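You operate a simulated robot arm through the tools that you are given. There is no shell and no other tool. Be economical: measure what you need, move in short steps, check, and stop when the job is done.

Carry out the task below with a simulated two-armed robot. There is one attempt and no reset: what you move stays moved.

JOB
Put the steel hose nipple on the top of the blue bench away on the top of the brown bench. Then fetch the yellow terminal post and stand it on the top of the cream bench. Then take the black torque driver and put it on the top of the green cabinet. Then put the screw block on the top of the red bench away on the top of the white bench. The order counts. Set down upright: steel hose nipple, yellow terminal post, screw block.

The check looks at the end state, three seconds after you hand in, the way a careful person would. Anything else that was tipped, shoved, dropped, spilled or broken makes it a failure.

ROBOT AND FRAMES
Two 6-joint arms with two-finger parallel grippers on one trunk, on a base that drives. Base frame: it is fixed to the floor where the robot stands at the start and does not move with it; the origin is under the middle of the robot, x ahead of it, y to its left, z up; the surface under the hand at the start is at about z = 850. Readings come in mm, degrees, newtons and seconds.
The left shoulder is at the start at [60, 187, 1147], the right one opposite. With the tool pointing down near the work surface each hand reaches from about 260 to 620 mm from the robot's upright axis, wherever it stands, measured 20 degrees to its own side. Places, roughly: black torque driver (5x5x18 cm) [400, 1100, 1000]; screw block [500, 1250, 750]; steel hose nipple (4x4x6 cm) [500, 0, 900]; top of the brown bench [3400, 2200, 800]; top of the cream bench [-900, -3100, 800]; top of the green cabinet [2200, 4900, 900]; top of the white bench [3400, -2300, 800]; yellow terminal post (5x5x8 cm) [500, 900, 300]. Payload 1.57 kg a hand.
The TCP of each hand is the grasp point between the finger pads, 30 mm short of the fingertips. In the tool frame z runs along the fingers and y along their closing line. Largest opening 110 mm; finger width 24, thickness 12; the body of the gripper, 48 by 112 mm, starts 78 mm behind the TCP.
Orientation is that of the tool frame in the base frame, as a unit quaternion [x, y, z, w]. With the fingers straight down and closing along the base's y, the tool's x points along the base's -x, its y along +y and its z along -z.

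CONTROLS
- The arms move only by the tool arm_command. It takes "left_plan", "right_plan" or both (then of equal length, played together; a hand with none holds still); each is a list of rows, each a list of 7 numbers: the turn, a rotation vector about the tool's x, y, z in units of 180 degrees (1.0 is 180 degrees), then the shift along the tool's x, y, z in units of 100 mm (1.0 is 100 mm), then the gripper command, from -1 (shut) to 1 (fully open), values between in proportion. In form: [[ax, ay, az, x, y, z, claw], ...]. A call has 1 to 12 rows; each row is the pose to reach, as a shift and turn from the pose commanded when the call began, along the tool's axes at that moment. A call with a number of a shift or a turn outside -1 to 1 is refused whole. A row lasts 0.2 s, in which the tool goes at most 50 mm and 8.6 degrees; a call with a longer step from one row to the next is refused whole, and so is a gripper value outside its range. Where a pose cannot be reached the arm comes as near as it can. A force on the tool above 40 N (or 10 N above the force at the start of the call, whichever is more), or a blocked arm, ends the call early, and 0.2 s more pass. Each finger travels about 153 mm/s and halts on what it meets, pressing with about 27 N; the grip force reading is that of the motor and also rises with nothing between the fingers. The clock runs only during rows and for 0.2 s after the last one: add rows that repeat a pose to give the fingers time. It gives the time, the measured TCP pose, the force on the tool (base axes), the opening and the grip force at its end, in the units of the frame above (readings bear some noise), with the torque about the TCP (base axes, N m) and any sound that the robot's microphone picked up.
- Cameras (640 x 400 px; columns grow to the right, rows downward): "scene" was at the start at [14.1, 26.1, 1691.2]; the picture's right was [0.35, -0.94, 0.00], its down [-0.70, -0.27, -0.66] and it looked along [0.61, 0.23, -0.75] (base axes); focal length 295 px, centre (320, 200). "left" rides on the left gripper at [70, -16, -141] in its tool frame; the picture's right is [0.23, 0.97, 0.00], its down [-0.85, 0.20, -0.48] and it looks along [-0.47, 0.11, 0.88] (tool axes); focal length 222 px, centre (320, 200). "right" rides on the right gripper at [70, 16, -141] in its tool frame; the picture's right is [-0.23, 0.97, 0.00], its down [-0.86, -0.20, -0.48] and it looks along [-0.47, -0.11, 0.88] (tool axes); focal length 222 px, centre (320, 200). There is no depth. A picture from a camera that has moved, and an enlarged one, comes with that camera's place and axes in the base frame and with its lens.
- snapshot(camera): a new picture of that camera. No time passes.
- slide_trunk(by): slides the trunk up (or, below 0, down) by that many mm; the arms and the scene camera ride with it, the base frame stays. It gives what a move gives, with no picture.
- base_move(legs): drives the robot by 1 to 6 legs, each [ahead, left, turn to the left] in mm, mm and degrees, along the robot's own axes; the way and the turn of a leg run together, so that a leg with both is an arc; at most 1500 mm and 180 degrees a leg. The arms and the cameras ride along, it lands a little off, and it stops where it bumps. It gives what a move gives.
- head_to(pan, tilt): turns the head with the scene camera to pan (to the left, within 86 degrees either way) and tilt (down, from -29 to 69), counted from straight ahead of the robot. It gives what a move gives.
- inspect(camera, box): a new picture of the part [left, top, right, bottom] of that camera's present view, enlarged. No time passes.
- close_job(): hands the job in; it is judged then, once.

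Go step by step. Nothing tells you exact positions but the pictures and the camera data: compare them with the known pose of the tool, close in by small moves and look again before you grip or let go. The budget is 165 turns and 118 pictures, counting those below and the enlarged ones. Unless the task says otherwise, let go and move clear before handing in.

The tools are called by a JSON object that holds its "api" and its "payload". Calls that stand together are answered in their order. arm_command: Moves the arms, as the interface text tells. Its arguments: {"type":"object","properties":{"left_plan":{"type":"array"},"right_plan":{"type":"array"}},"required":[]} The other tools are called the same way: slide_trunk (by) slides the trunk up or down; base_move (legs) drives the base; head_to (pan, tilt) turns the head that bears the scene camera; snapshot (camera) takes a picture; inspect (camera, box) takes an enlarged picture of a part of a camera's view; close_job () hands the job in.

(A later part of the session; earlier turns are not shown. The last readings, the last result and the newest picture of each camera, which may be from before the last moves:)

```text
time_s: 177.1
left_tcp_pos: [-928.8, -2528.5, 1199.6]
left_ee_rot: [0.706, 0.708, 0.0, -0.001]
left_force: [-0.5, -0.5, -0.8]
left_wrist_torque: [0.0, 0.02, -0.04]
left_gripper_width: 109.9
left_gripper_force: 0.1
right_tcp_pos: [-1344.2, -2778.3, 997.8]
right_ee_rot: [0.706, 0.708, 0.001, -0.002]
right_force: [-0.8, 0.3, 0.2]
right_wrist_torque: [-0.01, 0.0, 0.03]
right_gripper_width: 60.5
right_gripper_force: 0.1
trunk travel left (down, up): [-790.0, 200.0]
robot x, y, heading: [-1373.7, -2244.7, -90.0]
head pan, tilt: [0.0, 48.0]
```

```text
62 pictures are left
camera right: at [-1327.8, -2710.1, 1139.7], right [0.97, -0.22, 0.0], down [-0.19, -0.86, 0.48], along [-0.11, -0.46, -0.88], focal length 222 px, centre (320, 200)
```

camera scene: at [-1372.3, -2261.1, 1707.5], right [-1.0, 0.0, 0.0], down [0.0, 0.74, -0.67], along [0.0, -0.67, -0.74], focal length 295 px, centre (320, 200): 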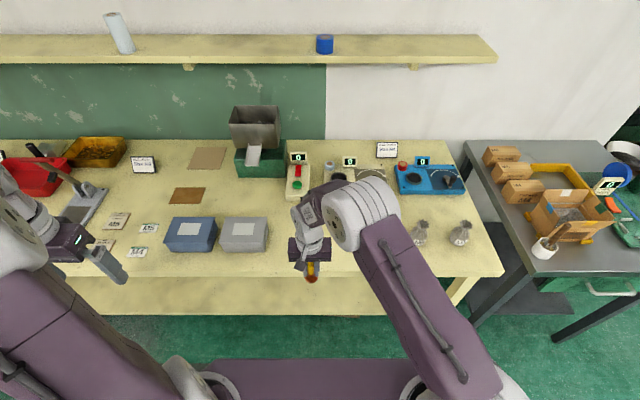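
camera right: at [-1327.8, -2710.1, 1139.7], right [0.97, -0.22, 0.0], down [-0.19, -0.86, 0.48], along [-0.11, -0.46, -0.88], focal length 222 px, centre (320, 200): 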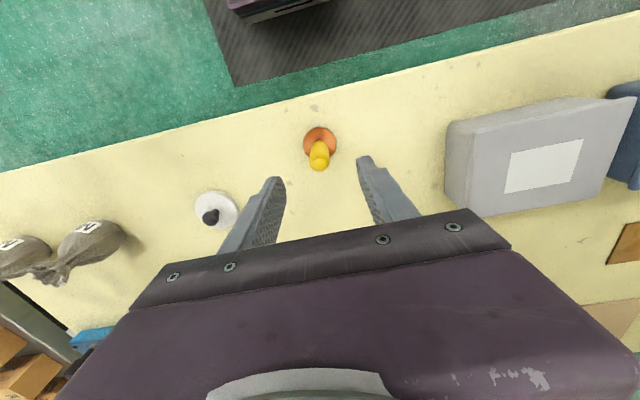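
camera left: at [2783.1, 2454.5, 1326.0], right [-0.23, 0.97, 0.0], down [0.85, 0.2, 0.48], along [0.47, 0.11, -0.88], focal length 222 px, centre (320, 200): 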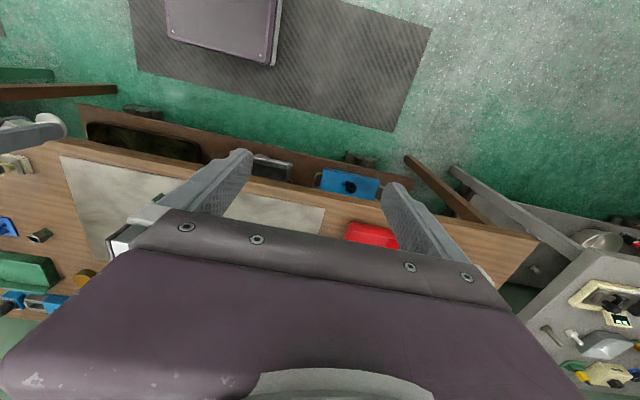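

The post stands on the cream bench. Next is the driver on the red bench near [420, 1078]; I drive back along the aisle and face the red bench.

{"api": "base_move", "payload": {"legs": [[-300, 0, 0], [0, 950, 0], [-1500, 0, 0], [-1480, 0, 0], [0, 0, 90]]}}

{"api": "head_to", "payload": {"pan": 10, "tilt": 45}}

{"api": "snapshot", "payload": {"camera": "scene"}}

{"api": "snapshot", "payload": {"camera": "right"}}

```text
time_s: 201.6
left_tcp_pos: [-202.7, 1494.8, 1199.5]
left_ee_rot: [-0.008, 1.0, 0.0, 0.0]
left_force: [-0.3, -1.0, -0.4]
left_wrist_torque: [0.0, -0.01, -0.04]
left_gripper_width: 109.9
left_gripper_force: 0.0
right_tcp_pos: [53.9, 1082.1, 997.3]
right_ee_rot: [-0.008, 1.0, 0.0, -0.002]
right_force: [0.0, -0.5, -0.1]
right_wrist_torque: [0.04, 0.0, 0.01]
right_gripper_width: 60.5
right_gripper_force: 0.0
trunk travel left (down, up): [-790.0, 200.0]
robot x, y, heading: [-484.9, 1046.4, 0.8]
head pan, tilt: [0.0, 48.0]
```

```text
time_s: 202.3
left_tcp_pos: [-201.3, 1495.1, 1199.9]
left_ee_rot: [-0.009, 1.0, 0.0, 0.0]
left_force: [-0.7, -0.1, 0.1]
left_wrist_torque: [0.0, 0.01, 0.01]
left_gripper_width: 109.9
left_gripper_force: 0.0
right_tcp_pos: [53.6, 1081.2, 996.7]
right_ee_rot: [-0.008, 1.0, -0.002, -0.002]
right_force: [-0.8, -0.1, -0.2]
right_wrist_torque: [0.0, 0.0, -0.01]
right_gripper_width: 60.5
right_gripper_force: 0.1
trunk travel left (down, up): [-790.0, 200.0]
robot x, y, heading: [-481.2, 1047.0, 1.0]
head pan, tilt: [10.0, 45.0]
```

```text
61 pictures are left
camera scene: at [-462.4, 1060.2, 1711.7], right [0.19, -0.98, 0.0], down [-0.69, -0.13, -0.71], along [0.69, 0.13, -0.71], focal length 295 px, centre (320, 200)
```

scene: 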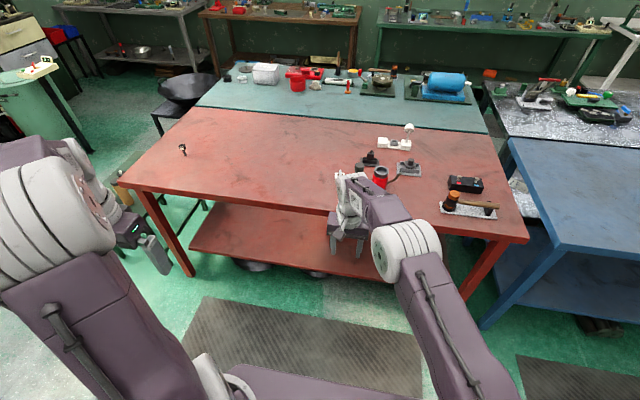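

```text
60 pictures are left
camera right: at [-16.3, 1097.6, 1139.5], right [0.21, 0.98, 0.0], down [0.86, -0.19, 0.48], along [0.47, -0.1, -0.88], focal length 222 px, centre (320, 200)
```

right: 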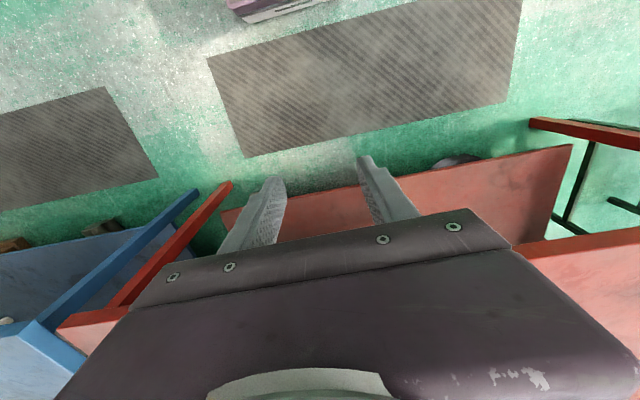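

The driver is hidden behind my wrist. I raise the hand to 1100 mm and pull it back, then look again.

{"api": "arm_command", "payload": {"right_plan": [[0, 0, 0, 0.2, 0, -0.3, 0.5], [0, 0, 0, 0.4, 0, -0.6, 0.5], [0, 0, 0, 0.6, 0, -0.9, 0.5], [0, 0, 0, 0.8, 0, -1.0, 0.5], [0, 0, 0, 1.0, 0, -1.0, 0.5]]}}

{"api": "base_move", "payload": {"legs": [[0, 0, -0.9], [250, 0, 0]]}}

{"api": "snapshot", "payload": {"camera": "right"}}

{"api": "snapshot", "payload": {"camera": "scene"}}

```text
time_s: 203.5
left_tcp_pos: [-202.1, 1496.5, 1200.5]
left_ee_rot: [-0.008, 1.0, 0.001, 0.0]
left_force: [-0.1, 0.2, -0.3]
left_wrist_torque: [0.0, -0.01, 0.0]
left_gripper_width: 110.1
left_gripper_force: 0.0
right_tcp_pos: [-46.9, 1080.8, 1097.6]
right_ee_rot: [-0.009, 1.0, -0.001, -0.001]
right_force: [0.0, -0.5, -0.3]
right_wrist_torque: [0.0, 0.01, -0.02]
right_gripper_width: 82.7
right_gripper_force: 0.1
trunk travel left (down, up): [-790.0, 200.0]
robot x, y, heading: [-485.2, 1045.0, 0.8]
head pan, tilt: [10.0, 45.0]
```

```text
time_s: 205.7
left_tcp_pos: [57.0, 1489.2, 1200.4]
left_ee_rot: [0.002, 1.0, 0.0, 0.001]
left_force: [-0.3, -1.1, -1.0]
left_wrist_torque: [0.01, -0.01, 0.05]
left_gripper_width: 109.9
left_gripper_force: 0.1
right_tcp_pos: [204.5, 1070.1, 1098.4]
right_ee_rot: [0.002, 1.0, -0.001, -0.001]
right_force: [-0.5, 0.5, 0.1]
right_wrist_torque: [0.0, -0.01, 0.0]
right_gripper_width: 82.6
right_gripper_force: 0.1
trunk travel left (down, up): [-790.0, 200.0]
robot x, y, heading: [-230.5, 1046.4, -0.2]
head pan, tilt: [10.0, 45.0]
```

```text
59 pictures are left
camera right: at [135.7, 1087.5, 1240.3], right [0.23, 0.97, 0.0], down [0.86, -0.2, 0.48], along [0.46, -0.11, -0.88], focal length 222 px, centre (320, 200)
```

right: 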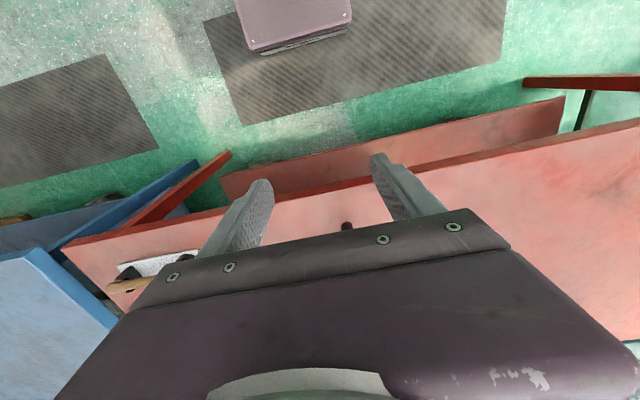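

```text
58 pictures are left
camera scene: at [-212.0, 1058.8, 1711.7], right [0.17, -0.99, 0.0], down [-0.7, -0.12, -0.71], along [0.7, 0.12, -0.71], focal length 295 px, centre (320, 200)
```

scene: 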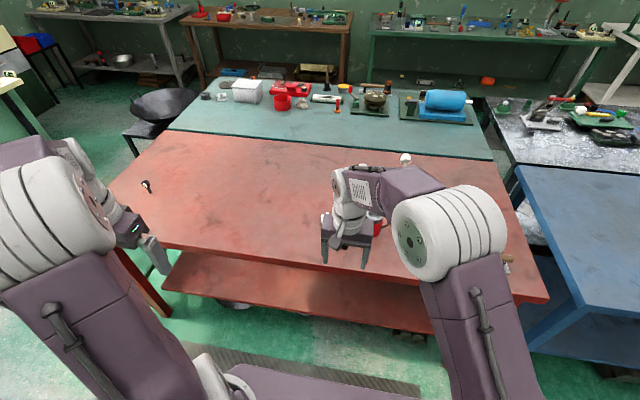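

The driver's foot appears at about [413, 1080]. I drive ahead another 120 mm, fingers passing above its top.

{"api": "base_move", "payload": {"legs": [[120, 0, 0]]}}

{"api": "snapshot", "payload": {"camera": "right"}}

{"api": "snapshot", "payload": {"camera": "left"}}

```text
time_s: 206.9
left_tcp_pos: [175.9, 1488.9, 1200.0]
left_ee_rot: [0.002, 1.0, 0.0, 0.0]
left_force: [-0.3, -0.1, 0.2]
left_wrist_torque: [-0.01, -0.03, -0.01]
left_gripper_width: 110.0
left_gripper_force: 0.0
right_tcp_pos: [324.7, 1070.2, 1098.7]
right_ee_rot: [0.001, 1.0, -0.001, -0.001]
right_force: [-0.5, -0.9, -1.3]
right_wrist_torque: [0.0, -0.05, 0.03]
right_gripper_width: 82.4
right_gripper_force: 0.1
trunk travel left (down, up): [-790.0, 200.0]
robot x, y, heading: [-112.2, 1047.7, -0.2]
head pan, tilt: [10.0, 45.0]
```

```text
57 pictures are left
camera right: at [255.7, 1087.2, 1240.5], right [0.23, 0.97, 0.0], down [0.86, -0.2, 0.48], along [0.46, -0.11, -0.88], focal length 222 px, centre (320, 200)
```

right: 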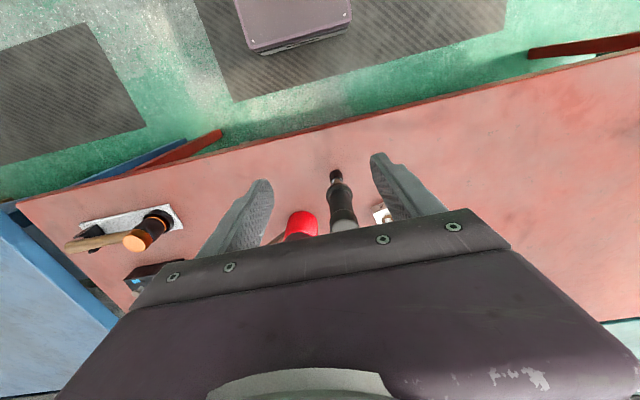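

```text
56 pictures are left
camera left: at [107.1, 1473.2, 1341.6], right [-0.22, 0.97, 0.0], down [0.85, 0.2, 0.48], along [0.47, 0.11, -0.88], focal length 222 px, centre (320, 200)
```

left: 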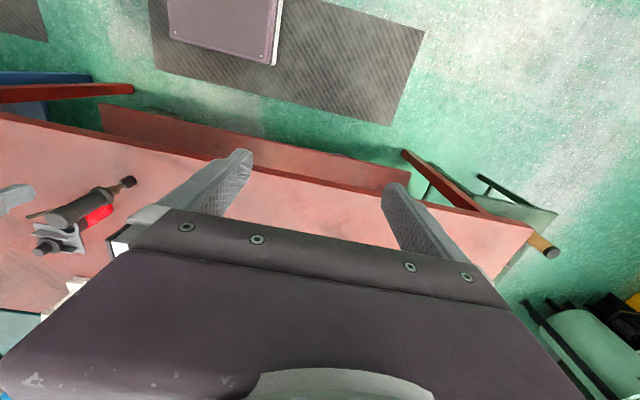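

The driver stands at [412, 1080], with the can to its right and the block behind-left, both lower than its handle. I move above it.

{"api": "arm_command", "payload": {"right_plan": [[0, 0, 0, -0.3, 0.04, 0, 0.8], [0, 0, 0, -0.6, 0.08, 0, 0.8], [0, 0, 0, -0.87, 0.1, 0, 0.8], [0, 0, 0, -0.87, 0.1, 0.2, 0.8], [0, 0, 0, -0.87, 0.1, 0.2, 0.8]]}}

{"api": "snapshot", "payload": {"camera": "right"}}

```text
time_s: 208.1
left_tcp_pos: [177.6, 1489.2, 1200.0]
left_ee_rot: [0.002, 1.0, 0.001, 0.0]
left_force: [-0.1, -1.0, 0.6]
left_wrist_torque: [-0.01, -0.01, 0.03]
left_gripper_width: 110.0
left_gripper_force: 0.1
right_tcp_pos: [412.4, 1080.7, 1077.3]
right_ee_rot: [0.001, 1.0, -0.001, -0.002]
right_force: [0.1, 0.1, -0.6]
right_wrist_torque: [0.01, 0.04, -0.04]
right_gripper_width: 98.9
right_gripper_force: 0.2
trunk travel left (down, up): [-790.0, 200.0]
robot x, y, heading: [-111.9, 1045.9, -0.3]
head pan, tilt: [10.0, 45.0]
```

```text
55 pictures are left
camera right: at [343.5, 1097.8, 1220.5], right [0.23, 0.97, 0.0], down [0.86, -0.2, 0.48], along [0.46, -0.11, -0.88], focal length 222 px, centre (320, 200)
```

right: 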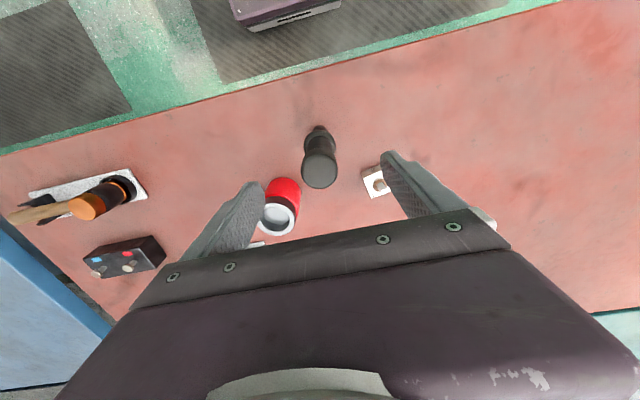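

The handle's top is right under the hand. I descend 69 mm and close.

{"api": "arm_command", "payload": {"right_plan": [[0, 0, 0, -0.02, 0, 0.25, 0.6], [0, 0, 0, -0.02, 0, 0.5, 0.6], [0, 0, 0, -0.02, 0, 0.69, 0.6], [0, 0, 0, -0.02, 0, 0.69, 0.1], [0, 0, 0, -0.02, 0, 0.69, -0.4], [0, 0, 0, -0.02, 0, 0.69, -1], [0, 0, 0, -0.02, 0, 0.69, -1], [0, 0, 0, -0.02, 0, 0.69, -1]]}}

{"api": "snapshot", "payload": {"camera": "right"}}

```text
time_s: 209.9
left_tcp_pos: [178.2, 1489.7, 1201.0]
left_ee_rot: [0.002, 1.0, 0.001, -0.001]
left_force: [-0.3, -0.3, -0.1]
left_wrist_torque: [-0.01, -0.02, -0.01]
left_gripper_width: 109.8
left_gripper_force: 0.0
right_tcp_pos: [417.3, 1079.8, 1008.6]
right_ee_rot: [0.001, 1.0, -0.002, -0.002]
right_force: [0.8, -0.3, 1.2]
right_wrist_torque: [-0.1, -0.15, -0.04]
right_gripper_width: 35.3
right_gripper_force: 26.8
trunk travel left (down, up): [-790.0, 200.0]
robot x, y, heading: [-109.9, 1043.0, -0.4]
head pan, tilt: [10.0, 45.0]
```

```text
54 pictures are left
camera right: at [347.2, 1097.0, 1151.3], right [0.23, 0.97, 0.0], down [0.86, -0.2, 0.48], along [0.46, -0.11, -0.88], focal length 222 px, centre (320, 200)
```

right: 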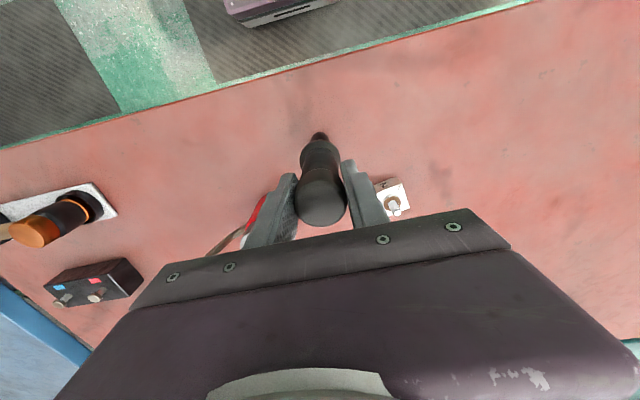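

Gripped at 35 mm; its foot is 157 mm below the TCP. I lift it straight up 100 mm and back away.

{"api": "arm_command", "payload": {"right_plan": [[0, 0, 0, 0, 0, -0.1, -1], [0, 0, 0, 0, 0, -0.35, -1], [0, 0, 0, 0, 0, -0.7, -1], [0, 0, 0, 0, 0, -1.0, -1], [0, 0, 0, 0, 0, -1.0, -1]]}}

{"api": "base_move", "payload": {"legs": [[-400, 0, 0]]}}

{"api": "snapshot", "payload": {"camera": "right"}}

```text
time_s: 211.1
left_tcp_pos: [178.0, 1489.1, 1200.1]
left_ee_rot: [0.002, 1.0, 0.0, 0.001]
left_force: [0.7, 0.2, -0.1]
left_wrist_torque: [-0.02, 0.01, 0.04]
left_gripper_width: 110.0
left_gripper_force: 0.1
right_tcp_pos: [415.7, 1081.5, 1107.1]
right_ee_rot: [0.002, 1.0, 0.0, -0.003]
right_force: [0.6, -0.9, -3.9]
right_wrist_torque: [0.0, 0.03, 0.02]
right_gripper_width: 35.5
right_gripper_force: 26.7
trunk travel left (down, up): [-790.0, 200.0]
robot x, y, heading: [-112.0, 1047.7, -0.2]
head pan, tilt: [10.0, 45.0]
```

```text
time_s: 213.6
left_tcp_pos: [-216.3, 1489.7, 1199.8]
left_ee_rot: [0.005, 1.0, 0.0, 0.0]
left_force: [0.3, 0.2, 0.7]
left_wrist_torque: [0.01, 0.04, -0.02]
left_gripper_width: 109.7
left_gripper_force: 0.1
right_tcp_pos: [18.4, 1081.1, 1105.7]
right_ee_rot: [0.004, 1.0, -0.001, -0.002]
right_force: [-0.2, 0.2, -4.7]
right_wrist_torque: [-0.06, -0.01, 0.02]
right_gripper_width: 35.3
right_gripper_force: 27.3
trunk travel left (down, up): [-790.0, 200.0]
robot x, y, heading: [-510.5, 1051.0, -0.6]
head pan, tilt: [10.0, 45.0]
```

```text
53 pictures are left
camera right: at [-49.7, 1098.3, 1248.7], right [0.23, 0.97, 0.0], down [0.86, -0.21, 0.48], along [0.46, -0.11, -0.88], focal length 222 px, centre (320, 200)
```

right: 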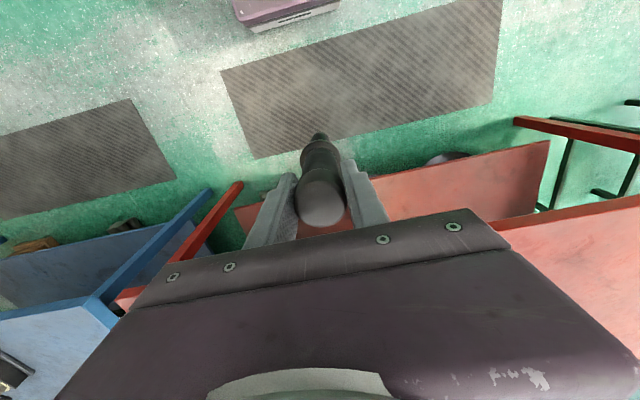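

The driver is firm in the grip. I drive round the left end of the island again toward the green cabinet at [2200, 4900], ending faced to it.

{"api": "base_move", "payload": {"legs": [[0, 0, 0.6], [0, 1500, 0], [0, 590, 0], [1500, 0, 0], [1260, 0, 0], [0, 0, 90]]}}

{"api": "head_to", "payload": {"pan": 0, "tilt": 25}}

{"api": "snapshot", "payload": {"camera": "scene"}}

```text
time_s: 241.1
left_tcp_pos: [1826.2, 3388.3, 1199.2]
left_ee_rot: [-0.684, 0.729, 0.0, -0.001]
left_force: [0.8, -0.5, -0.6]
left_wrist_torque: [-0.01, 0.04, -0.01]
left_gripper_width: 110.0
left_gripper_force: 0.0
right_tcp_pos: [2246.6, 3600.9, 1107.3]
right_ee_rot: [-0.684, 0.729, -0.002, -0.001]
right_force: [-0.3, 0.3, -3.6]
right_wrist_torque: [0.03, 0.0, -0.01]
right_gripper_width: 35.5
right_gripper_force: 26.8
trunk travel left (down, up): [-790.0, 200.0]
robot x, y, heading: [2248.7, 3075.6, 86.5]
head pan, tilt: [10.0, 45.0]
```

```text
time_s: 241.9
left_tcp_pos: [1825.2, 3388.1, 1199.0]
left_ee_rot: [-0.684, 0.729, 0.0, 0.0]
left_force: [-0.5, 0.1, -0.1]
left_wrist_torque: [0.0, 0.0, -0.01]
left_gripper_width: 109.8
left_gripper_force: 0.0
right_tcp_pos: [2247.2, 3601.0, 1105.5]
right_ee_rot: [-0.684, 0.729, -0.002, 0.0]
right_force: [-0.3, 1.2, -2.8]
right_wrist_torque: [-0.05, -0.01, 0.0]
right_gripper_width: 35.3
right_gripper_force: 27.0
trunk travel left (down, up): [-790.0, 200.0]
robot x, y, heading: [2250.0, 3075.8, 86.3]
head pan, tilt: [0.0, 25.0]
```

```text
52 pictures are left
camera scene: at [2253.3, 3103.7, 1742.2], right [1.0, -0.06, 0.0], down [-0.03, -0.42, -0.91], along [0.06, 0.9, -0.42], focal length 295 px, centre (320, 200)
```

scene: 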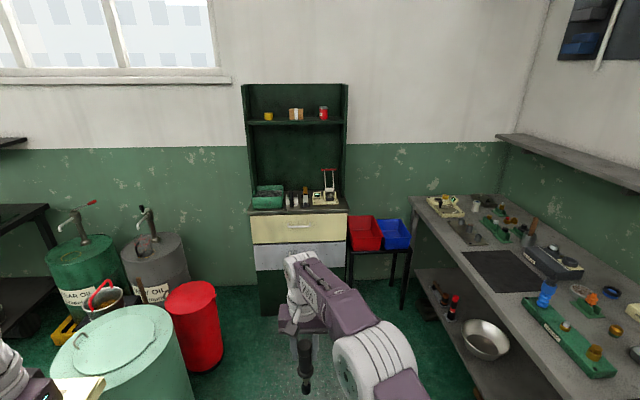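

The cabinet's counter (front edge near y ≈ 4725, x 1930–2546) carries a tray, small bits and a press under a hutch. I align and go closer to find a free place.

{"api": "base_move", "payload": {"legs": [[0, 0, 3.7], [850, 0, 0]]}}

{"api": "head_to", "payload": {"pan": 0, "tilt": 40}}

{"api": "snapshot", "payload": {"camera": "scene"}}

{"api": "snapshot", "payload": {"camera": "right"}}

```text
time_s: 246.9
left_tcp_pos: [1809.0, 4223.5, 1199.8]
left_ee_rot: [-0.705, 0.709, 0.0, 0.0]
left_force: [-1.4, -0.9, 0.2]
left_wrist_torque: [-0.03, -0.03, 0.01]
left_gripper_width: 109.9
left_gripper_force: 0.2
right_tcp_pos: [2217.1, 4460.6, 1107.3]
right_ee_rot: [-0.706, 0.708, -0.002, -0.001]
right_force: [-0.2, -1.0, -4.3]
right_wrist_torque: [0.0, 0.03, 0.03]
right_gripper_width: 35.1
right_gripper_force: 27.0
trunk travel left (down, up): [-790.0, 200.0]
robot x, y, heading: [2250.7, 3930.9, 89.7]
head pan, tilt: [0.0, 25.0]
```

```text
time_s: 247.7
left_tcp_pos: [1809.1, 4223.0, 1199.3]
left_ee_rot: [-0.706, 0.708, -0.001, -0.001]
left_force: [0.1, -0.3, 0.1]
left_wrist_torque: [0.02, 0.02, -0.02]
left_gripper_width: 110.0
left_gripper_force: 0.1
right_tcp_pos: [2216.4, 4460.2, 1106.0]
right_ee_rot: [-0.707, 0.707, -0.002, -0.001]
right_force: [0.3, -0.5, -3.8]
right_wrist_torque: [0.0, 0.01, 0.03]
right_gripper_width: 35.1
right_gripper_force: 27.0
trunk travel left (down, up): [-790.0, 200.0]
robot x, y, heading: [2251.9, 3932.1, 89.7]
head pan, tilt: [0.0, 40.0]
```

```text
51 pictures are left
camera scene: at [2252.5, 3957.9, 1719.0], right [1.0, 0.0, 0.0], down [0.0, -0.64, -0.77], along [0.0, 0.77, -0.64], focal length 295 px, centre (320, 200)
```

scene: 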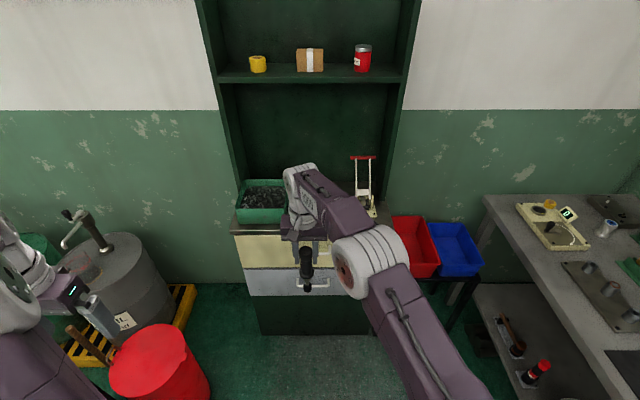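

```text
50 pictures are left
camera right: at [2199.3, 4392.0, 1248.9], right [-0.97, 0.23, 0.0], down [0.2, 0.86, 0.48], along [0.11, 0.46, -0.88], focal length 222 px, centre (320, 200)
```

right: 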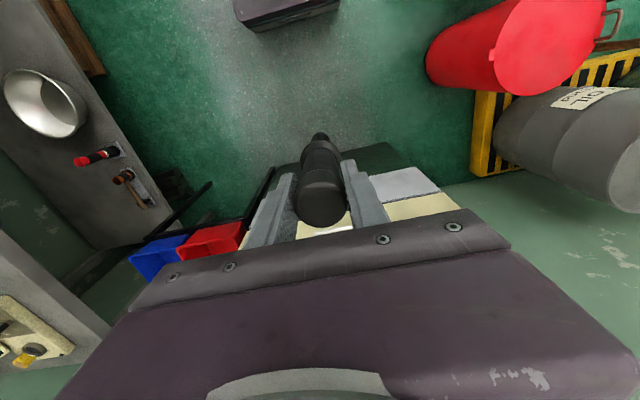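

My arm hides the counter. I swing the right hand 100 mm to the right and back the base a little to the right for a clear look.

{"api": "base_move", "payload": {"legs": [[0, -200, 0]]}}

{"api": "arm_command", "payload": {"right_plan": [[0, 0, 0, 0.1, -0.3, 0, -1], [0, 0, 0, 0.3, -0.6, 0, -1], [0, 0, 0, 0.6, -0.9, 0, -1], [0, 0, 0, 0.9, -1.0, 0, -1]]}}

{"api": "inspect", "payload": {"camera": "scene", "box": [120, 130, 400, 310]}}

```text
time_s: 249.3
left_tcp_pos: [2008.6, 4221.8, 1198.8]
left_ee_rot: [-0.706, 0.708, -0.001, 0.001]
left_force: [-1.5, 0.0, -0.6]
left_wrist_torque: [-0.02, -0.06, 0.01]
left_gripper_width: 110.0
left_gripper_force: 0.0
right_tcp_pos: [2415.6, 4459.9, 1105.9]
right_ee_rot: [0.707, -0.707, 0.002, 0.0]
right_force: [-0.6, -0.4, -3.8]
right_wrist_torque: [-0.05, -0.04, 0.02]
right_gripper_width: 35.5
right_gripper_force: 27.0
trunk travel left (down, up): [-790.0, 200.0]
robot x, y, heading: [2458.0, 3936.9, 89.8]
head pan, tilt: [0.0, 40.0]
```

```text
time_s: 250.3
left_tcp_pos: [2010.8, 4220.5, 1200.1]
left_ee_rot: [-0.707, 0.708, 0.0, 0.0]
left_force: [-0.4, -0.1, -0.9]
left_wrist_torque: [-0.01, -0.04, 0.03]
left_gripper_width: 110.3
left_gripper_force: 0.1
right_tcp_pos: [2517.5, 4368.2, 1108.2]
right_ee_rot: [-0.707, 0.707, -0.002, 0.0]
right_force: [-0.1, 0.0, -3.7]
right_wrist_torque: [0.02, 0.01, 0.01]
right_gripper_width: 35.3
right_gripper_force: 27.2
trunk travel left (down, up): [-790.0, 200.0]
robot x, y, heading: [2453.8, 3933.8, 89.9]
head pan, tilt: [0.0, 40.0]
```

```text
2.22 times, centred on (260, 220) of scene
camera zoom: at [2455.6, 3954.7, 1718.9], right [1.0, 0.0, 0.0], down [0.0, -0.64, -0.77], along [0.0, 0.77, -0.64], focal length 655 px, centre (453, 156)
```

zoom: 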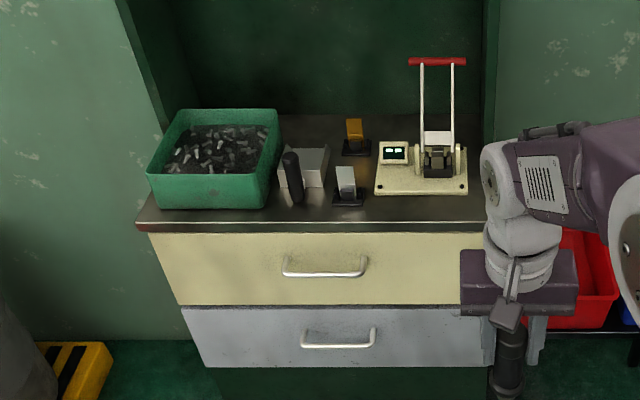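

The counter is crowded, but there's a strip in front of the press, about 60 mm deep, with the driver's foot only ~35 mm wide. I move the driver near x ≈ 2350 just short of the edge and view it with the wrist camera.

{"api": "base_move", "payload": {"legs": [[0, -165, 0], [300, 0, 0], [0, 320, 0]]}}

{"api": "snapshot", "payload": {"camera": "right"}}

{"api": "snapshot", "payload": {"camera": "scene"}}

```text
time_s: 255.1
left_tcp_pos: [1856.3, 4516.0, 1200.6]
left_ee_rot: [0.708, -0.706, -0.002, 0.001]
left_force: [0.2, 0.1, -0.2]
left_wrist_torque: [0.01, 0.0, 0.03]
left_gripper_width: 109.9
left_gripper_force: 0.0
right_tcp_pos: [2361.9, 4665.4, 1107.6]
right_ee_rot: [0.708, -0.706, 0.001, 0.002]
right_force: [-0.1, 0.6, -4.4]
right_wrist_torque: [-0.02, -0.02, -0.02]
right_gripper_width: 35.2
right_gripper_force: 27.0
trunk travel left (down, up): [-790.0, 200.0]
robot x, y, heading: [2301.8, 4232.7, 90.3]
head pan, tilt: [0.0, 40.0]
```

```text
48 pictures are left
camera right: at [2346.7, 4596.8, 1250.0], right [-0.97, 0.22, 0.0], down [0.2, 0.86, 0.48], along [0.11, 0.46, -0.88], focal length 222 px, centre (320, 200)
```

right: 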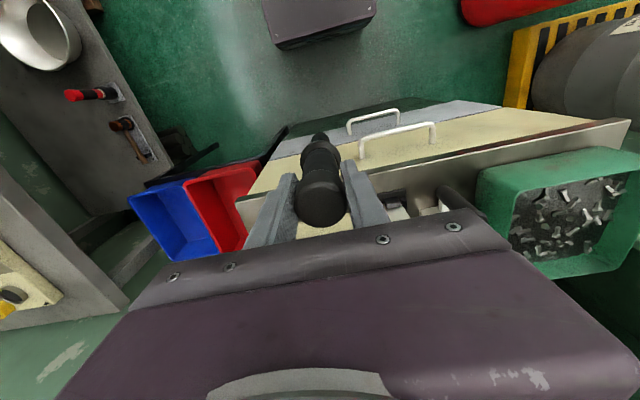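

```text
47 pictures are left
camera scene: at [2303.3, 4253.0, 1718.9], right [1.0, 0.0, 0.0], down [0.0, -0.64, -0.77], along [0.0, 0.77, -0.64], focal length 295 px, centre (320, 200)
```

scene: 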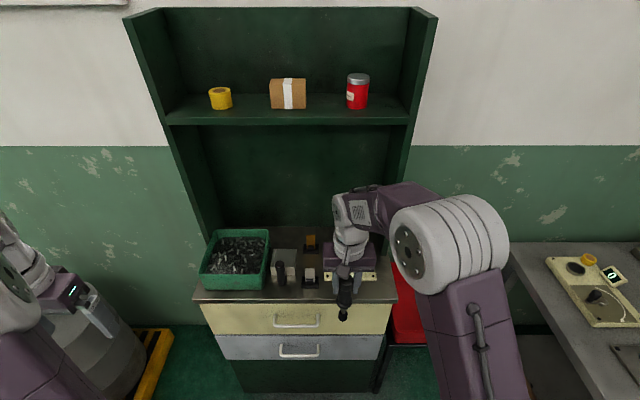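

The counter is at z ≈ 900 with its edge at y ≈ 4762; the press front is at y ≈ 4825 and its handle sits back at y ≈ 4927. I move the driver forward to y ≈ 4793 above the strip and look.

{"api": "arm_command", "payload": {"right_plan": [[0, 0, 0, -0.3, 0, 0, -1], [0, 0, 0, -0.6, 0, 0, -1], [0, 0, 0, -0.9, 0, 0, -1], [0, 0, 0, -1.0, 0, 0, -1], [0, 0, 0, -1.0, 0, 0, -1]]}}

{"api": "snapshot", "payload": {"camera": "right"}}

{"api": "snapshot", "payload": {"camera": "left"}}

```text
time_s: 256.3
left_tcp_pos: [1854.6, 4515.7, 1200.6]
left_ee_rot: [0.709, -0.706, -0.001, 0.001]
left_force: [0.2, -0.5, 0.2]
left_wrist_torque: [-0.01, 0.0, 0.01]
left_gripper_width: 110.2
left_gripper_force: 0.0
right_tcp_pos: [2361.1, 4767.0, 1106.7]
right_ee_rot: [0.708, -0.706, 0.002, 0.001]
right_force: [0.1, 0.2, -4.1]
right_wrist_torque: [-0.02, -0.01, 0.0]
right_gripper_width: 35.1
right_gripper_force: 27.1
trunk travel left (down, up): [-790.0, 200.0]
robot x, y, heading: [2299.1, 4228.4, 90.3]
head pan, tilt: [0.0, 40.0]
```

```text
46 pictures are left
camera right: at [2344.5, 4697.8, 1248.9], right [-0.97, 0.22, 0.0], down [0.2, 0.86, 0.48], along [0.11, 0.46, -0.88], focal length 222 px, centre (320, 200)
```

right: 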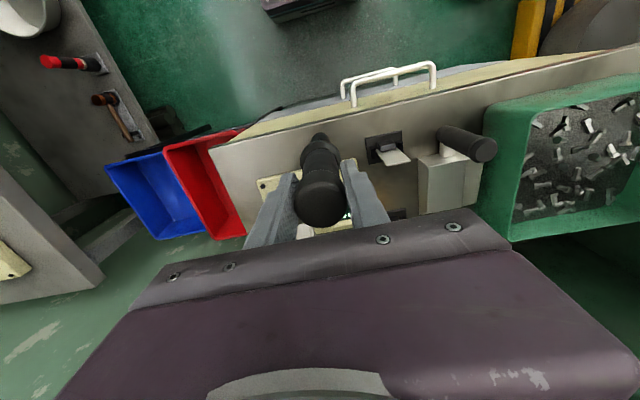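

```text
45 pictures are left
camera left: at [1872.1, 4446.7, 1341.3], right [-0.97, -0.23, 0.0], down [-0.2, 0.85, 0.48], along [-0.11, 0.47, -0.88], focal length 222 px, centre (320, 200)
```

left: 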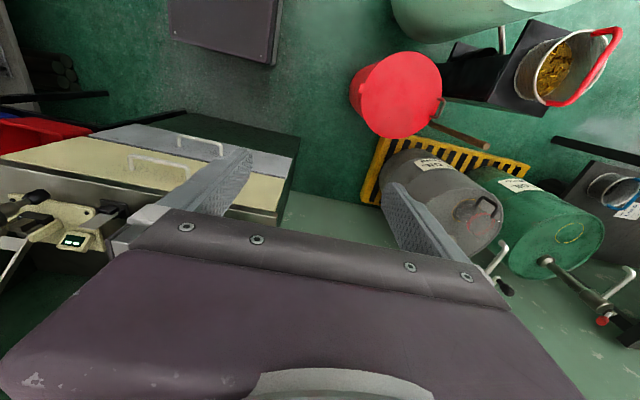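

The strip runs from y ≈ 4752 to 4819 and the driver's path down at x = 2361 is free. I advance 22 mm and go down to just above the counter.

{"api": "arm_command", "payload": {"right_plan": [[0, 0, 0, -0.12, 0, 0, -1], [0, 0, 0, -0.22, 0, 0.05, -1], [0, 0, 0, -0.22, 0, 0.2, -1], [0, 0, 0, -0.22, 0, 0.33, -1], [0, 0, 0, -0.22, 0, 0.4, -1], [0, 0, 0, -0.22, 0, 0.4, -1]]}}

{"api": "snapshot", "payload": {"camera": "right"}}

```text
time_s: 257.7
left_tcp_pos: [1855.3, 4514.9, 1200.1]
left_ee_rot: [0.708, -0.706, -0.001, -0.001]
left_force: [0.3, -0.2, 0.2]
left_wrist_torque: [-0.02, 0.02, -0.03]
left_gripper_width: 110.0
left_gripper_force: 0.0
right_tcp_pos: [2359.0, 4787.5, 1067.1]
right_ee_rot: [0.709, -0.706, 0.002, 0.0]
right_force: [-0.5, -0.4, -4.4]
right_wrist_torque: [0.01, -0.01, 0.0]
right_gripper_width: 35.0
right_gripper_force: 26.8
trunk travel left (down, up): [-790.0, 200.0]
robot x, y, heading: [2299.5, 4228.7, 90.2]
head pan, tilt: [0.0, 40.0]
```

```text
44 pictures are left
camera right: at [2343.7, 4718.8, 1210.0], right [-0.97, 0.22, 0.0], down [0.2, 0.86, 0.48], along [0.11, 0.46, -0.88], focal length 222 px, centre (320, 200)
```

right: 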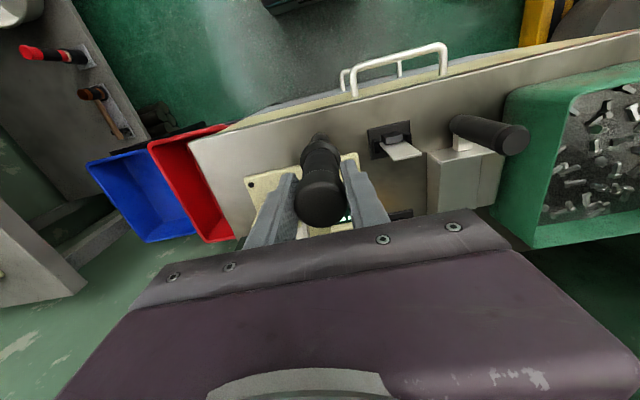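

{"api": "inspect", "payload": {"camera": "right", "box": [230, 90, 410, 210]}}

```text
3.33 times, centred on (320, 150) of right
camera zoom: at [2343.7, 4718.8, 1210.0], right [-0.97, 0.22, 0.0], down [0.2, 0.86, 0.48], along [0.11, 0.46, -0.88], focal length 740 px, centre (320, 367)
```

zoom: 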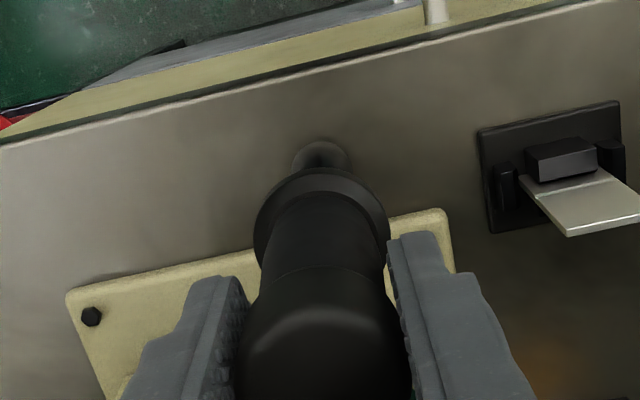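

The foot has about 28 mm to the front edge and clear room to the press. I creep down to contact.

{"api": "arm_command", "payload": {"right_plan": [[0, 0, 0, 0, 0, 0.03, -1], [0, 0, 0, 0, 0, 0.05, -1], [0, 0, 0, 0, 0, 0.07, -1], [0, 0, 0, 0, 0, 0.08, -1]]}}

```text
time_s: 258.7
left_tcp_pos: [1856.2, 4514.8, 1200.0]
left_ee_rot: [0.709, -0.706, 0.0, 0.0]
left_force: [-0.3, 1.0, -0.1]
left_wrist_torque: [0.03, -0.01, -0.02]
left_gripper_width: 110.0
left_gripper_force: 0.0
right_tcp_pos: [2361.0, 4787.5, 1059.4]
right_ee_rot: [0.708, -0.706, 0.001, 0.0]
right_force: [-0.4, 0.5, 1.6]
right_wrist_torque: [-0.04, 0.03, -0.03]
right_gripper_width: 35.2
right_gripper_force: 26.7
trunk travel left (down, up): [-790.0, 200.0]
robot x, y, heading: [2300.1, 4231.5, 90.2]
head pan, tilt: [0.0, 40.0]
```

Contact is just beginning (force went from -4.4 to +1.6). I go 1.5 mm further to seat it.

{"api": "arm_command", "payload": {"right_plan": [[0, 0, 0, 0, 0, 0.01, -1], [0, 0, 0, 0, 0, 0.015, -1], [0, 0, 0, 0, 0, 0.015, -1]]}}

```text
time_s: 259.5
left_tcp_pos: [1853.5, 4515.5, 1200.6]
left_ee_rot: [0.708, -0.706, -0.001, 0.0]
left_force: [-0.3, -0.1, -0.1]
left_wrist_torque: [0.03, -0.04, -0.04]
left_gripper_width: 110.0
left_gripper_force: 0.1
right_tcp_pos: [2360.3, 4786.8, 1058.9]
right_ee_rot: [0.708, -0.706, 0.001, -0.001]
right_force: [-1.7, 3.6, 14.5]
right_wrist_torque: [0.22, 0.24, -0.08]
right_gripper_width: 35.0
right_gripper_force: 27.1
trunk travel left (down, up): [-790.0, 200.0]
robot x, y, heading: [2299.6, 4230.6, 90.3]
head pan, tilt: [0.0, 40.0]
```

Seated at 14.5 N. I ease up 1 mm and open slowly, then check before rising.

{"api": "arm_command", "payload": {"right_plan": [[0, 0, 0, 0, 0, -0.01, -1], [0, 0, 0, 0, 0, -0.01, -0.5], [0, 0, 0, 0, 0, -0.01, -0.25], [0, 0, 0, 0, 0, -0.01, 0.0], [0, 0, 0, 0, 0, -0.01, 0.1], [0, 0, 0, 0, 0, -0.01, 0.1]]}}

{"api": "snapshot", "payload": {"camera": "right"}}

```text
time_s: 260.9
left_tcp_pos: [1854.5, 4516.1, 1199.8]
left_ee_rot: [0.708, -0.706, 0.0, -0.001]
left_force: [0.1, 0.8, -0.2]
left_wrist_torque: [-0.03, -0.01, 0.0]
left_gripper_width: 110.0
left_gripper_force: 0.0
right_tcp_pos: [2360.0, 4787.9, 1057.7]
right_ee_rot: [0.709, -0.706, 0.002, 0.0]
right_force: [-0.1, -0.2, -0.4]
right_wrist_torque: [0.01, 0.01, 0.02]
right_gripper_width: 60.7
right_gripper_force: 0.2
trunk travel left (down, up): [-790.0, 200.0]
robot x, y, heading: [2301.4, 4230.2, 89.9]
head pan, tilt: [0.0, 40.0]
```

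```text
42 pictures are left
camera right: at [2344.7, 4718.1, 1201.4], right [-0.97, 0.22, 0.0], down [0.2, 0.86, 0.48], along [0.11, 0.46, -0.88], focal length 222 px, centre (320, 200)
```

right: 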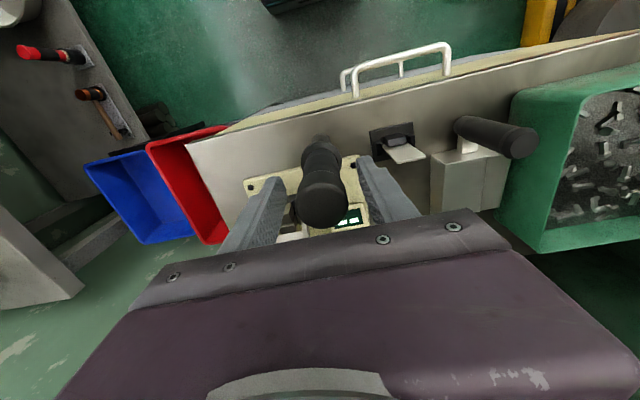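

The driver stands by itself between the open fingers. I rise 100 mm, straight up.

{"api": "arm_command", "payload": {"right_plan": [[0, 0, 0, 0, 0, -0.15, 0.1], [0, 0, 0, 0, 0, -0.4, 0.1], [0, 0, 0, 0, 0, -0.7, 0.1], [0, 0, 0, 0, 0, -1.0, 0.1], [0, 0, 0, 0.3, 0, -1.0, 0.1], [0, 0, 0, 0.7, 0, -1.0, 0.1], [0, 0, 0, 1.0, 0, -1.0, 0.1]]}}

{"api": "snapshot", "payload": {"camera": "right"}}

```text
time_s: 262.5
left_tcp_pos: [1854.6, 4515.2, 1200.9]
left_ee_rot: [0.708, -0.706, 0.0, 0.0]
left_force: [-0.6, -0.7, 0.2]
left_wrist_torque: [-0.01, -0.01, -0.01]
left_gripper_width: 110.2
left_gripper_force: 0.0
right_tcp_pos: [2360.0, 4685.8, 1161.6]
right_ee_rot: [0.708, -0.706, 0.0, -0.001]
right_force: [-0.2, -0.8, 0.4]
right_wrist_torque: [0.01, 0.01, -0.01]
right_gripper_width: 60.3
right_gripper_force: 0.0
trunk travel left (down, up): [-790.0, 200.0]
robot x, y, heading: [2297.9, 4230.7, 90.1]
head pan, tilt: [0.0, 40.0]
```

```text
41 pictures are left
camera right: at [2344.6, 4617.0, 1302.2], right [-0.97, 0.22, 0.0], down [0.2, 0.86, 0.48], along [0.11, 0.46, -0.88], focal length 222 px, centre (320, 200)
```

right: 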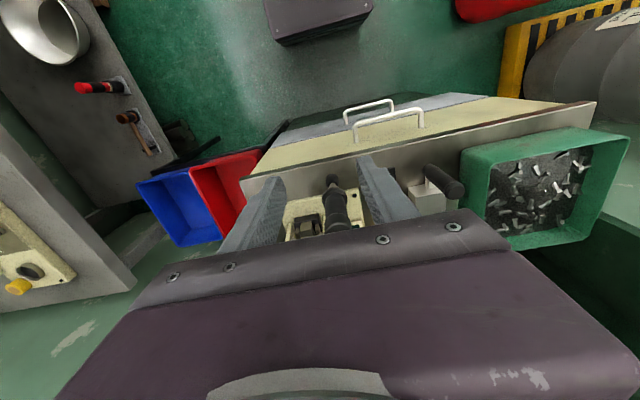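

The driver stands on the cabinet counter. Now back round to the red bench for the screw block at about [512, 1154].

{"api": "base_move", "payload": {"legs": [[-1100, 0, 0], [0, 0, -90], [-1500, 0, 0], [-1270, 0, 0], [0, -1500, 0], [0, -420, 0]]}}

{"api": "head_to", "payload": {"pan": 0, "tilt": 45}}

{"api": "snapshot", "payload": {"camera": "scene"}}

```text
time_s: 294.0
left_tcp_pos: [-172.9, 1694.4, 1199.6]
left_ee_rot: [-0.009, 1.0, -0.001, 0.0]
left_force: [0.5, 0.0, -0.6]
left_wrist_torque: [-0.02, 0.0, -0.02]
left_gripper_width: 110.0
left_gripper_force: 0.2
right_tcp_pos: [7.2, 1192.6, 1159.5]
right_ee_rot: [-0.009, 1.0, -0.001, -0.002]
right_force: [-0.8, 0.7, 0.3]
right_wrist_torque: [0.0, 0.02, -0.01]
right_gripper_width: 60.4
right_gripper_force: 0.1
trunk travel left (down, up): [-790.0, 200.0]
robot x, y, heading: [-454.2, 1244.3, 1.2]
head pan, tilt: [0.0, 40.0]
```

```text
time_s: 294.7
left_tcp_pos: [-173.1, 1693.4, 1199.3]
left_ee_rot: [-0.008, 1.0, -0.001, 0.0]
left_force: [0.2, -0.5, -0.3]
left_wrist_torque: [0.02, 0.0, 0.02]
left_gripper_width: 109.9
left_gripper_force: 0.1
right_tcp_pos: [6.0, 1190.3, 1159.4]
right_ee_rot: [-0.01, 1.0, -0.001, -0.001]
right_force: [-1.1, 0.1, 0.6]
right_wrist_torque: [-0.03, 0.03, 0.01]
right_gripper_width: 60.5
right_gripper_force: 0.1
trunk travel left (down, up): [-790.0, 200.0]
robot x, y, heading: [-453.9, 1242.1, 1.2]
head pan, tilt: [0.0, 45.0]
```

```text
40 pictures are left
camera scene: at [-429.6, 1243.4, 1711.7], right [0.02, -1.0, 0.0], down [-0.71, -0.01, -0.71], along [0.71, 0.01, -0.71], focal length 295 px, centre (320, 200)
```

scene: 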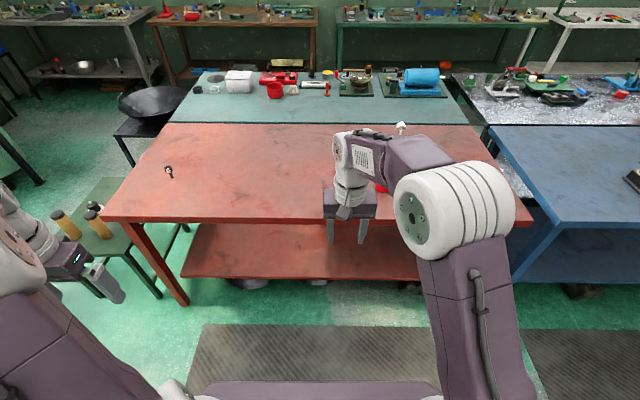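

The lone piece at far left lies at y ≈ 1950, so the white block at [512, 1154] is the one meant. I drive in with the hand high.

{"api": "base_move", "payload": {"legs": [[0, 0, -1.2], [400, -45, 0]]}}

{"api": "snapshot", "payload": {"camera": "right"}}

```text
time_s: 297.6
left_tcp_pos: [239.5, 1640.5, 1200.5]
left_ee_rot: [0.004, 1.0, 0.001, 0.0]
left_force: [0.4, 0.4, -0.2]
left_wrist_torque: [-0.03, -0.02, 0.02]
left_gripper_width: 109.9
left_gripper_force: 0.0
right_tcp_pos: [406.4, 1131.0, 1160.6]
right_ee_rot: [0.003, 1.0, -0.001, -0.001]
right_force: [0.5, -1.2, 0.6]
right_wrist_torque: [0.0, 0.02, 0.03]
right_gripper_width: 60.5
right_gripper_force: 0.1
trunk travel left (down, up): [-790.0, 200.0]
robot x, y, heading: [-51.5, 1198.3, -0.5]
head pan, tilt: [0.0, 45.0]
```

```text
39 pictures are left
camera right: at [337.0, 1149.1, 1302.4], right [0.23, 0.97, 0.0], down [0.85, -0.2, 0.48], along [0.46, -0.11, -0.88], focal length 222 px, centre (320, 200)
```

right: 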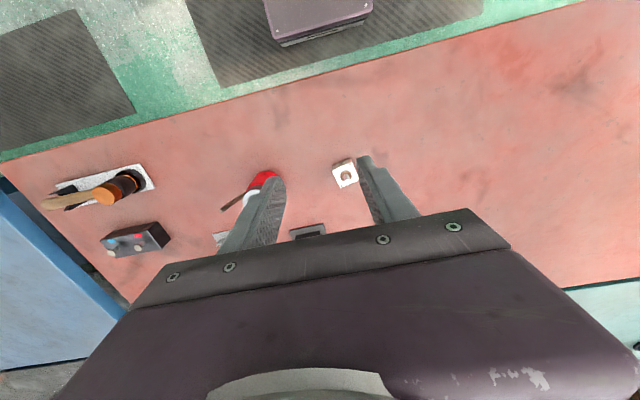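

{"api": "inspect", "payload": {"camera": "right", "box": [300, 140, 390, 200]}}

```text
6.67 times, centred on (345, 170) of right
camera zoom: at [337.0, 1149.1, 1302.4], right [0.23, 0.97, 0.0], down [0.85, -0.2, 0.48], along [0.46, -0.11, -0.88], focal length 1481 px, centre (153, 400)
```

zoom: 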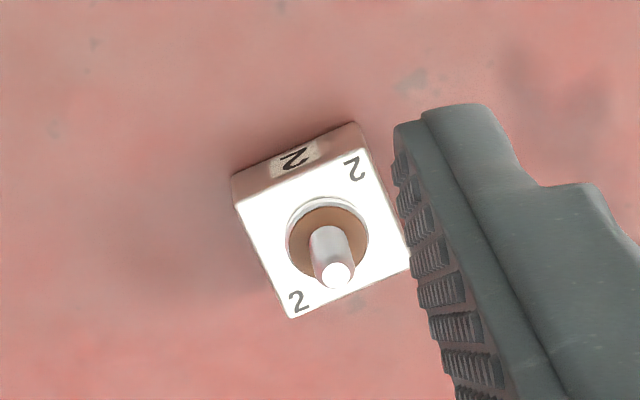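

The block is about 40 mm square, turned about 11° counter-clockwise, centred at [513, 1159]. I move over it and turn the hand to match.

{"api": "arm_command", "payload": {"right_plan": [[0, 0, -0.016, -0.25, 0.07, 0.2, 0.5], [0, 0, -0.032, -0.5, 0.14, 0.4, 0.5], [0, 0, -0.048, -0.75, 0.21, 0.6, 0.5], [0, 0, -0.064, -1.0, 0.28, 0.8, 0.5], [0, 0, -0.064, -1.0, 0.28, 1.0, 0.5], [0, 0, -0.064, -1.0, 0.28, 1.0, 0.5]]}}

{"api": "snapshot", "payload": {"camera": "right"}}

```text
time_s: 299.0
left_tcp_pos: [241.8, 1639.8, 1200.9]
left_ee_rot: [0.003, 1.0, 0.0, -0.001]
left_force: [-0.1, 0.2, 0.2]
left_wrist_torque: [-0.03, 0.0, 0.0]
left_gripper_width: 109.9
left_gripper_force: 0.0
right_tcp_pos: [505.7, 1161.3, 1058.1]
right_ee_rot: [-0.096, 0.995, -0.001, -0.002]
right_force: [0.9, -0.5, 0.3]
right_wrist_torque: [-0.03, -0.01, -0.01]
right_gripper_width: 82.3
right_gripper_force: 0.0
trunk travel left (down, up): [-790.0, 200.0]
robot x, y, heading: [-54.1, 1195.1, -0.5]
head pan, tilt: [0.0, 45.0]
```

```text
37 pictures are left
camera right: at [435.1, 1163.9, 1201.3], right [0.03, 1.0, 0.0], down [0.88, -0.03, 0.48], along [0.47, -0.02, -0.88], focal length 222 px, centre (320, 200)
```

right: 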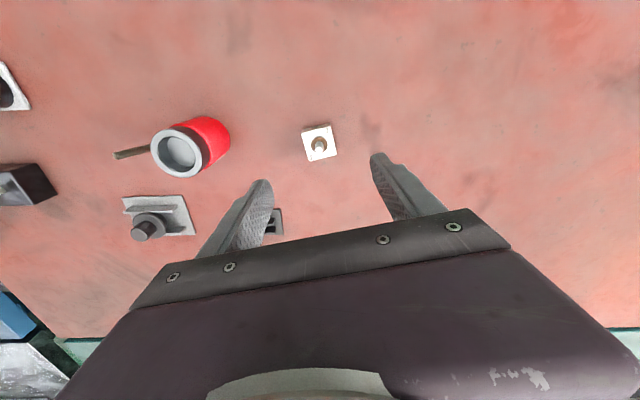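

The hand is aligned, 5 mm short in x. I descend 100 mm with that correction and check.

{"api": "arm_command", "payload": {"right_plan": [[0, 0, -0.006, -0.05, 0, 0.3, 0.5], [0, 0, -0.006, -0.05, 0, 0.7, 0.5], [0, 0, -0.006, -0.05, 0, 1.0, 0.5], [0, 0, -0.006, -0.05, 0, 1.0, 0.5]]}}

{"api": "snapshot", "payload": {"camera": "right"}}

```text
time_s: 300.0
left_tcp_pos: [240.5, 1640.8, 1200.9]
left_ee_rot: [0.004, 1.0, -0.001, 0.0]
left_force: [-0.6, 0.6, -0.4]
left_wrist_torque: [-0.02, 0.02, -0.02]
left_gripper_width: 110.2
left_gripper_force: 0.0
right_tcp_pos: [510.9, 1158.0, 958.4]
right_ee_rot: [-0.106, 0.994, 0.0, -0.002]
right_force: [0.2, 0.5, -0.9]
right_wrist_torque: [0.03, -0.03, -0.01]
right_gripper_width: 82.7
right_gripper_force: 0.1
trunk travel left (down, up): [-790.0, 200.0]
robot x, y, heading: [-51.8, 1196.4, -0.7]
head pan, tilt: [0.0, 45.0]
```

```text
36 pictures are left
camera right: at [440.1, 1159.8, 1101.4], right [0.02, 1.0, 0.0], down [0.88, -0.01, 0.48], along [0.48, -0.01, -0.88], focal length 222 px, centre (320, 200)
```

right: 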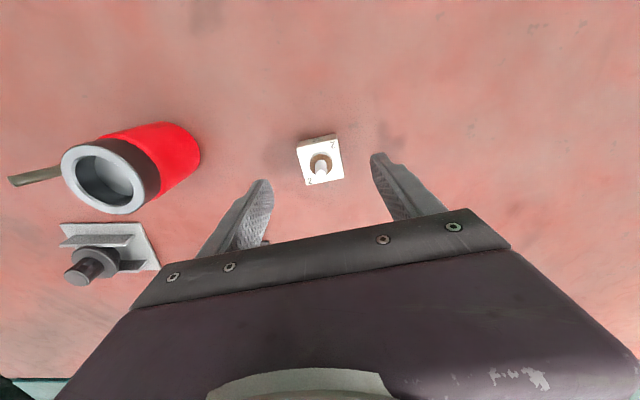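

Block centre reads [516, 1159]. I go down so the tips end about 4 mm above the bench, then close.

{"api": "arm_command", "payload": {"right_plan": [[0, 0, 0, -0.04, 0, 0.3, 0.5], [0, 0, 0, -0.04, 0, 0.6, 0.5], [0, 0, 0, -0.04, 0, 0.73, 0.5], [0, 0, 0, -0.04, 0, 0.73, 0.5], [0, 0, 0, -0.04, 0, 0.73, 0.0], [0, 0, 0, -0.04, 0, 0.73, -0.4], [0, 0, 0, -0.04, 0, 0.73, -1], [0, 0, 0, -0.04, 0, 0.73, -1], [0, 0, 0, -0.04, 0, 0.73, -1]]}}

{"api": "snapshot", "payload": {"camera": "right"}}

```text
time_s: 302.0
left_tcp_pos: [240.5, 1639.4, 1199.6]
left_ee_rot: [0.003, 1.0, 0.0, 0.0]
left_force: [0.1, 0.0, -0.1]
left_wrist_torque: [0.0, -0.01, 0.0]
left_gripper_width: 110.1
left_gripper_force: 0.0
right_tcp_pos: [511.3, 1157.1, 886.9]
right_ee_rot: [-0.106, 0.994, -0.002, -0.001]
right_force: [1.0, -0.9, -0.1]
right_wrist_torque: [-0.02, -0.07, -0.05]
right_gripper_width: 43.7
right_gripper_force: 27.1
right hand out of reach, approached as far as the arm can: row 3, 4, 5, 6, 7, 8, 9
trunk travel left (down, up): [-790.0, 200.0]
robot x, y, heading: [-47.6, 1199.2, -0.7]
head pan, tilt: [0.0, 45.0]
```

```text
35 pictures are left
camera right: at [440.0, 1159.9, 1029.3], right [0.02, 1.0, 0.0], down [0.88, -0.01, 0.48], along [0.48, -0.01, -0.88], focal length 222 px, centre (320, 200)
```

right: 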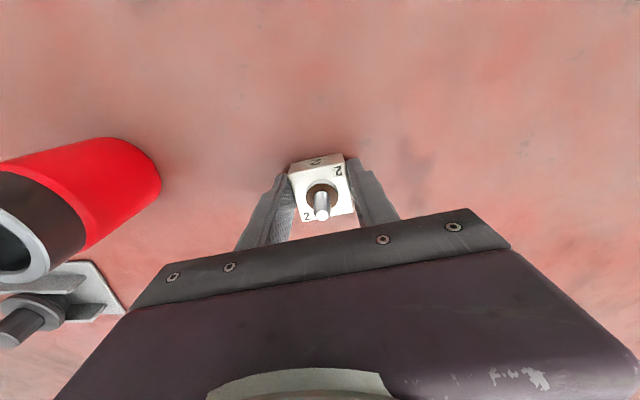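

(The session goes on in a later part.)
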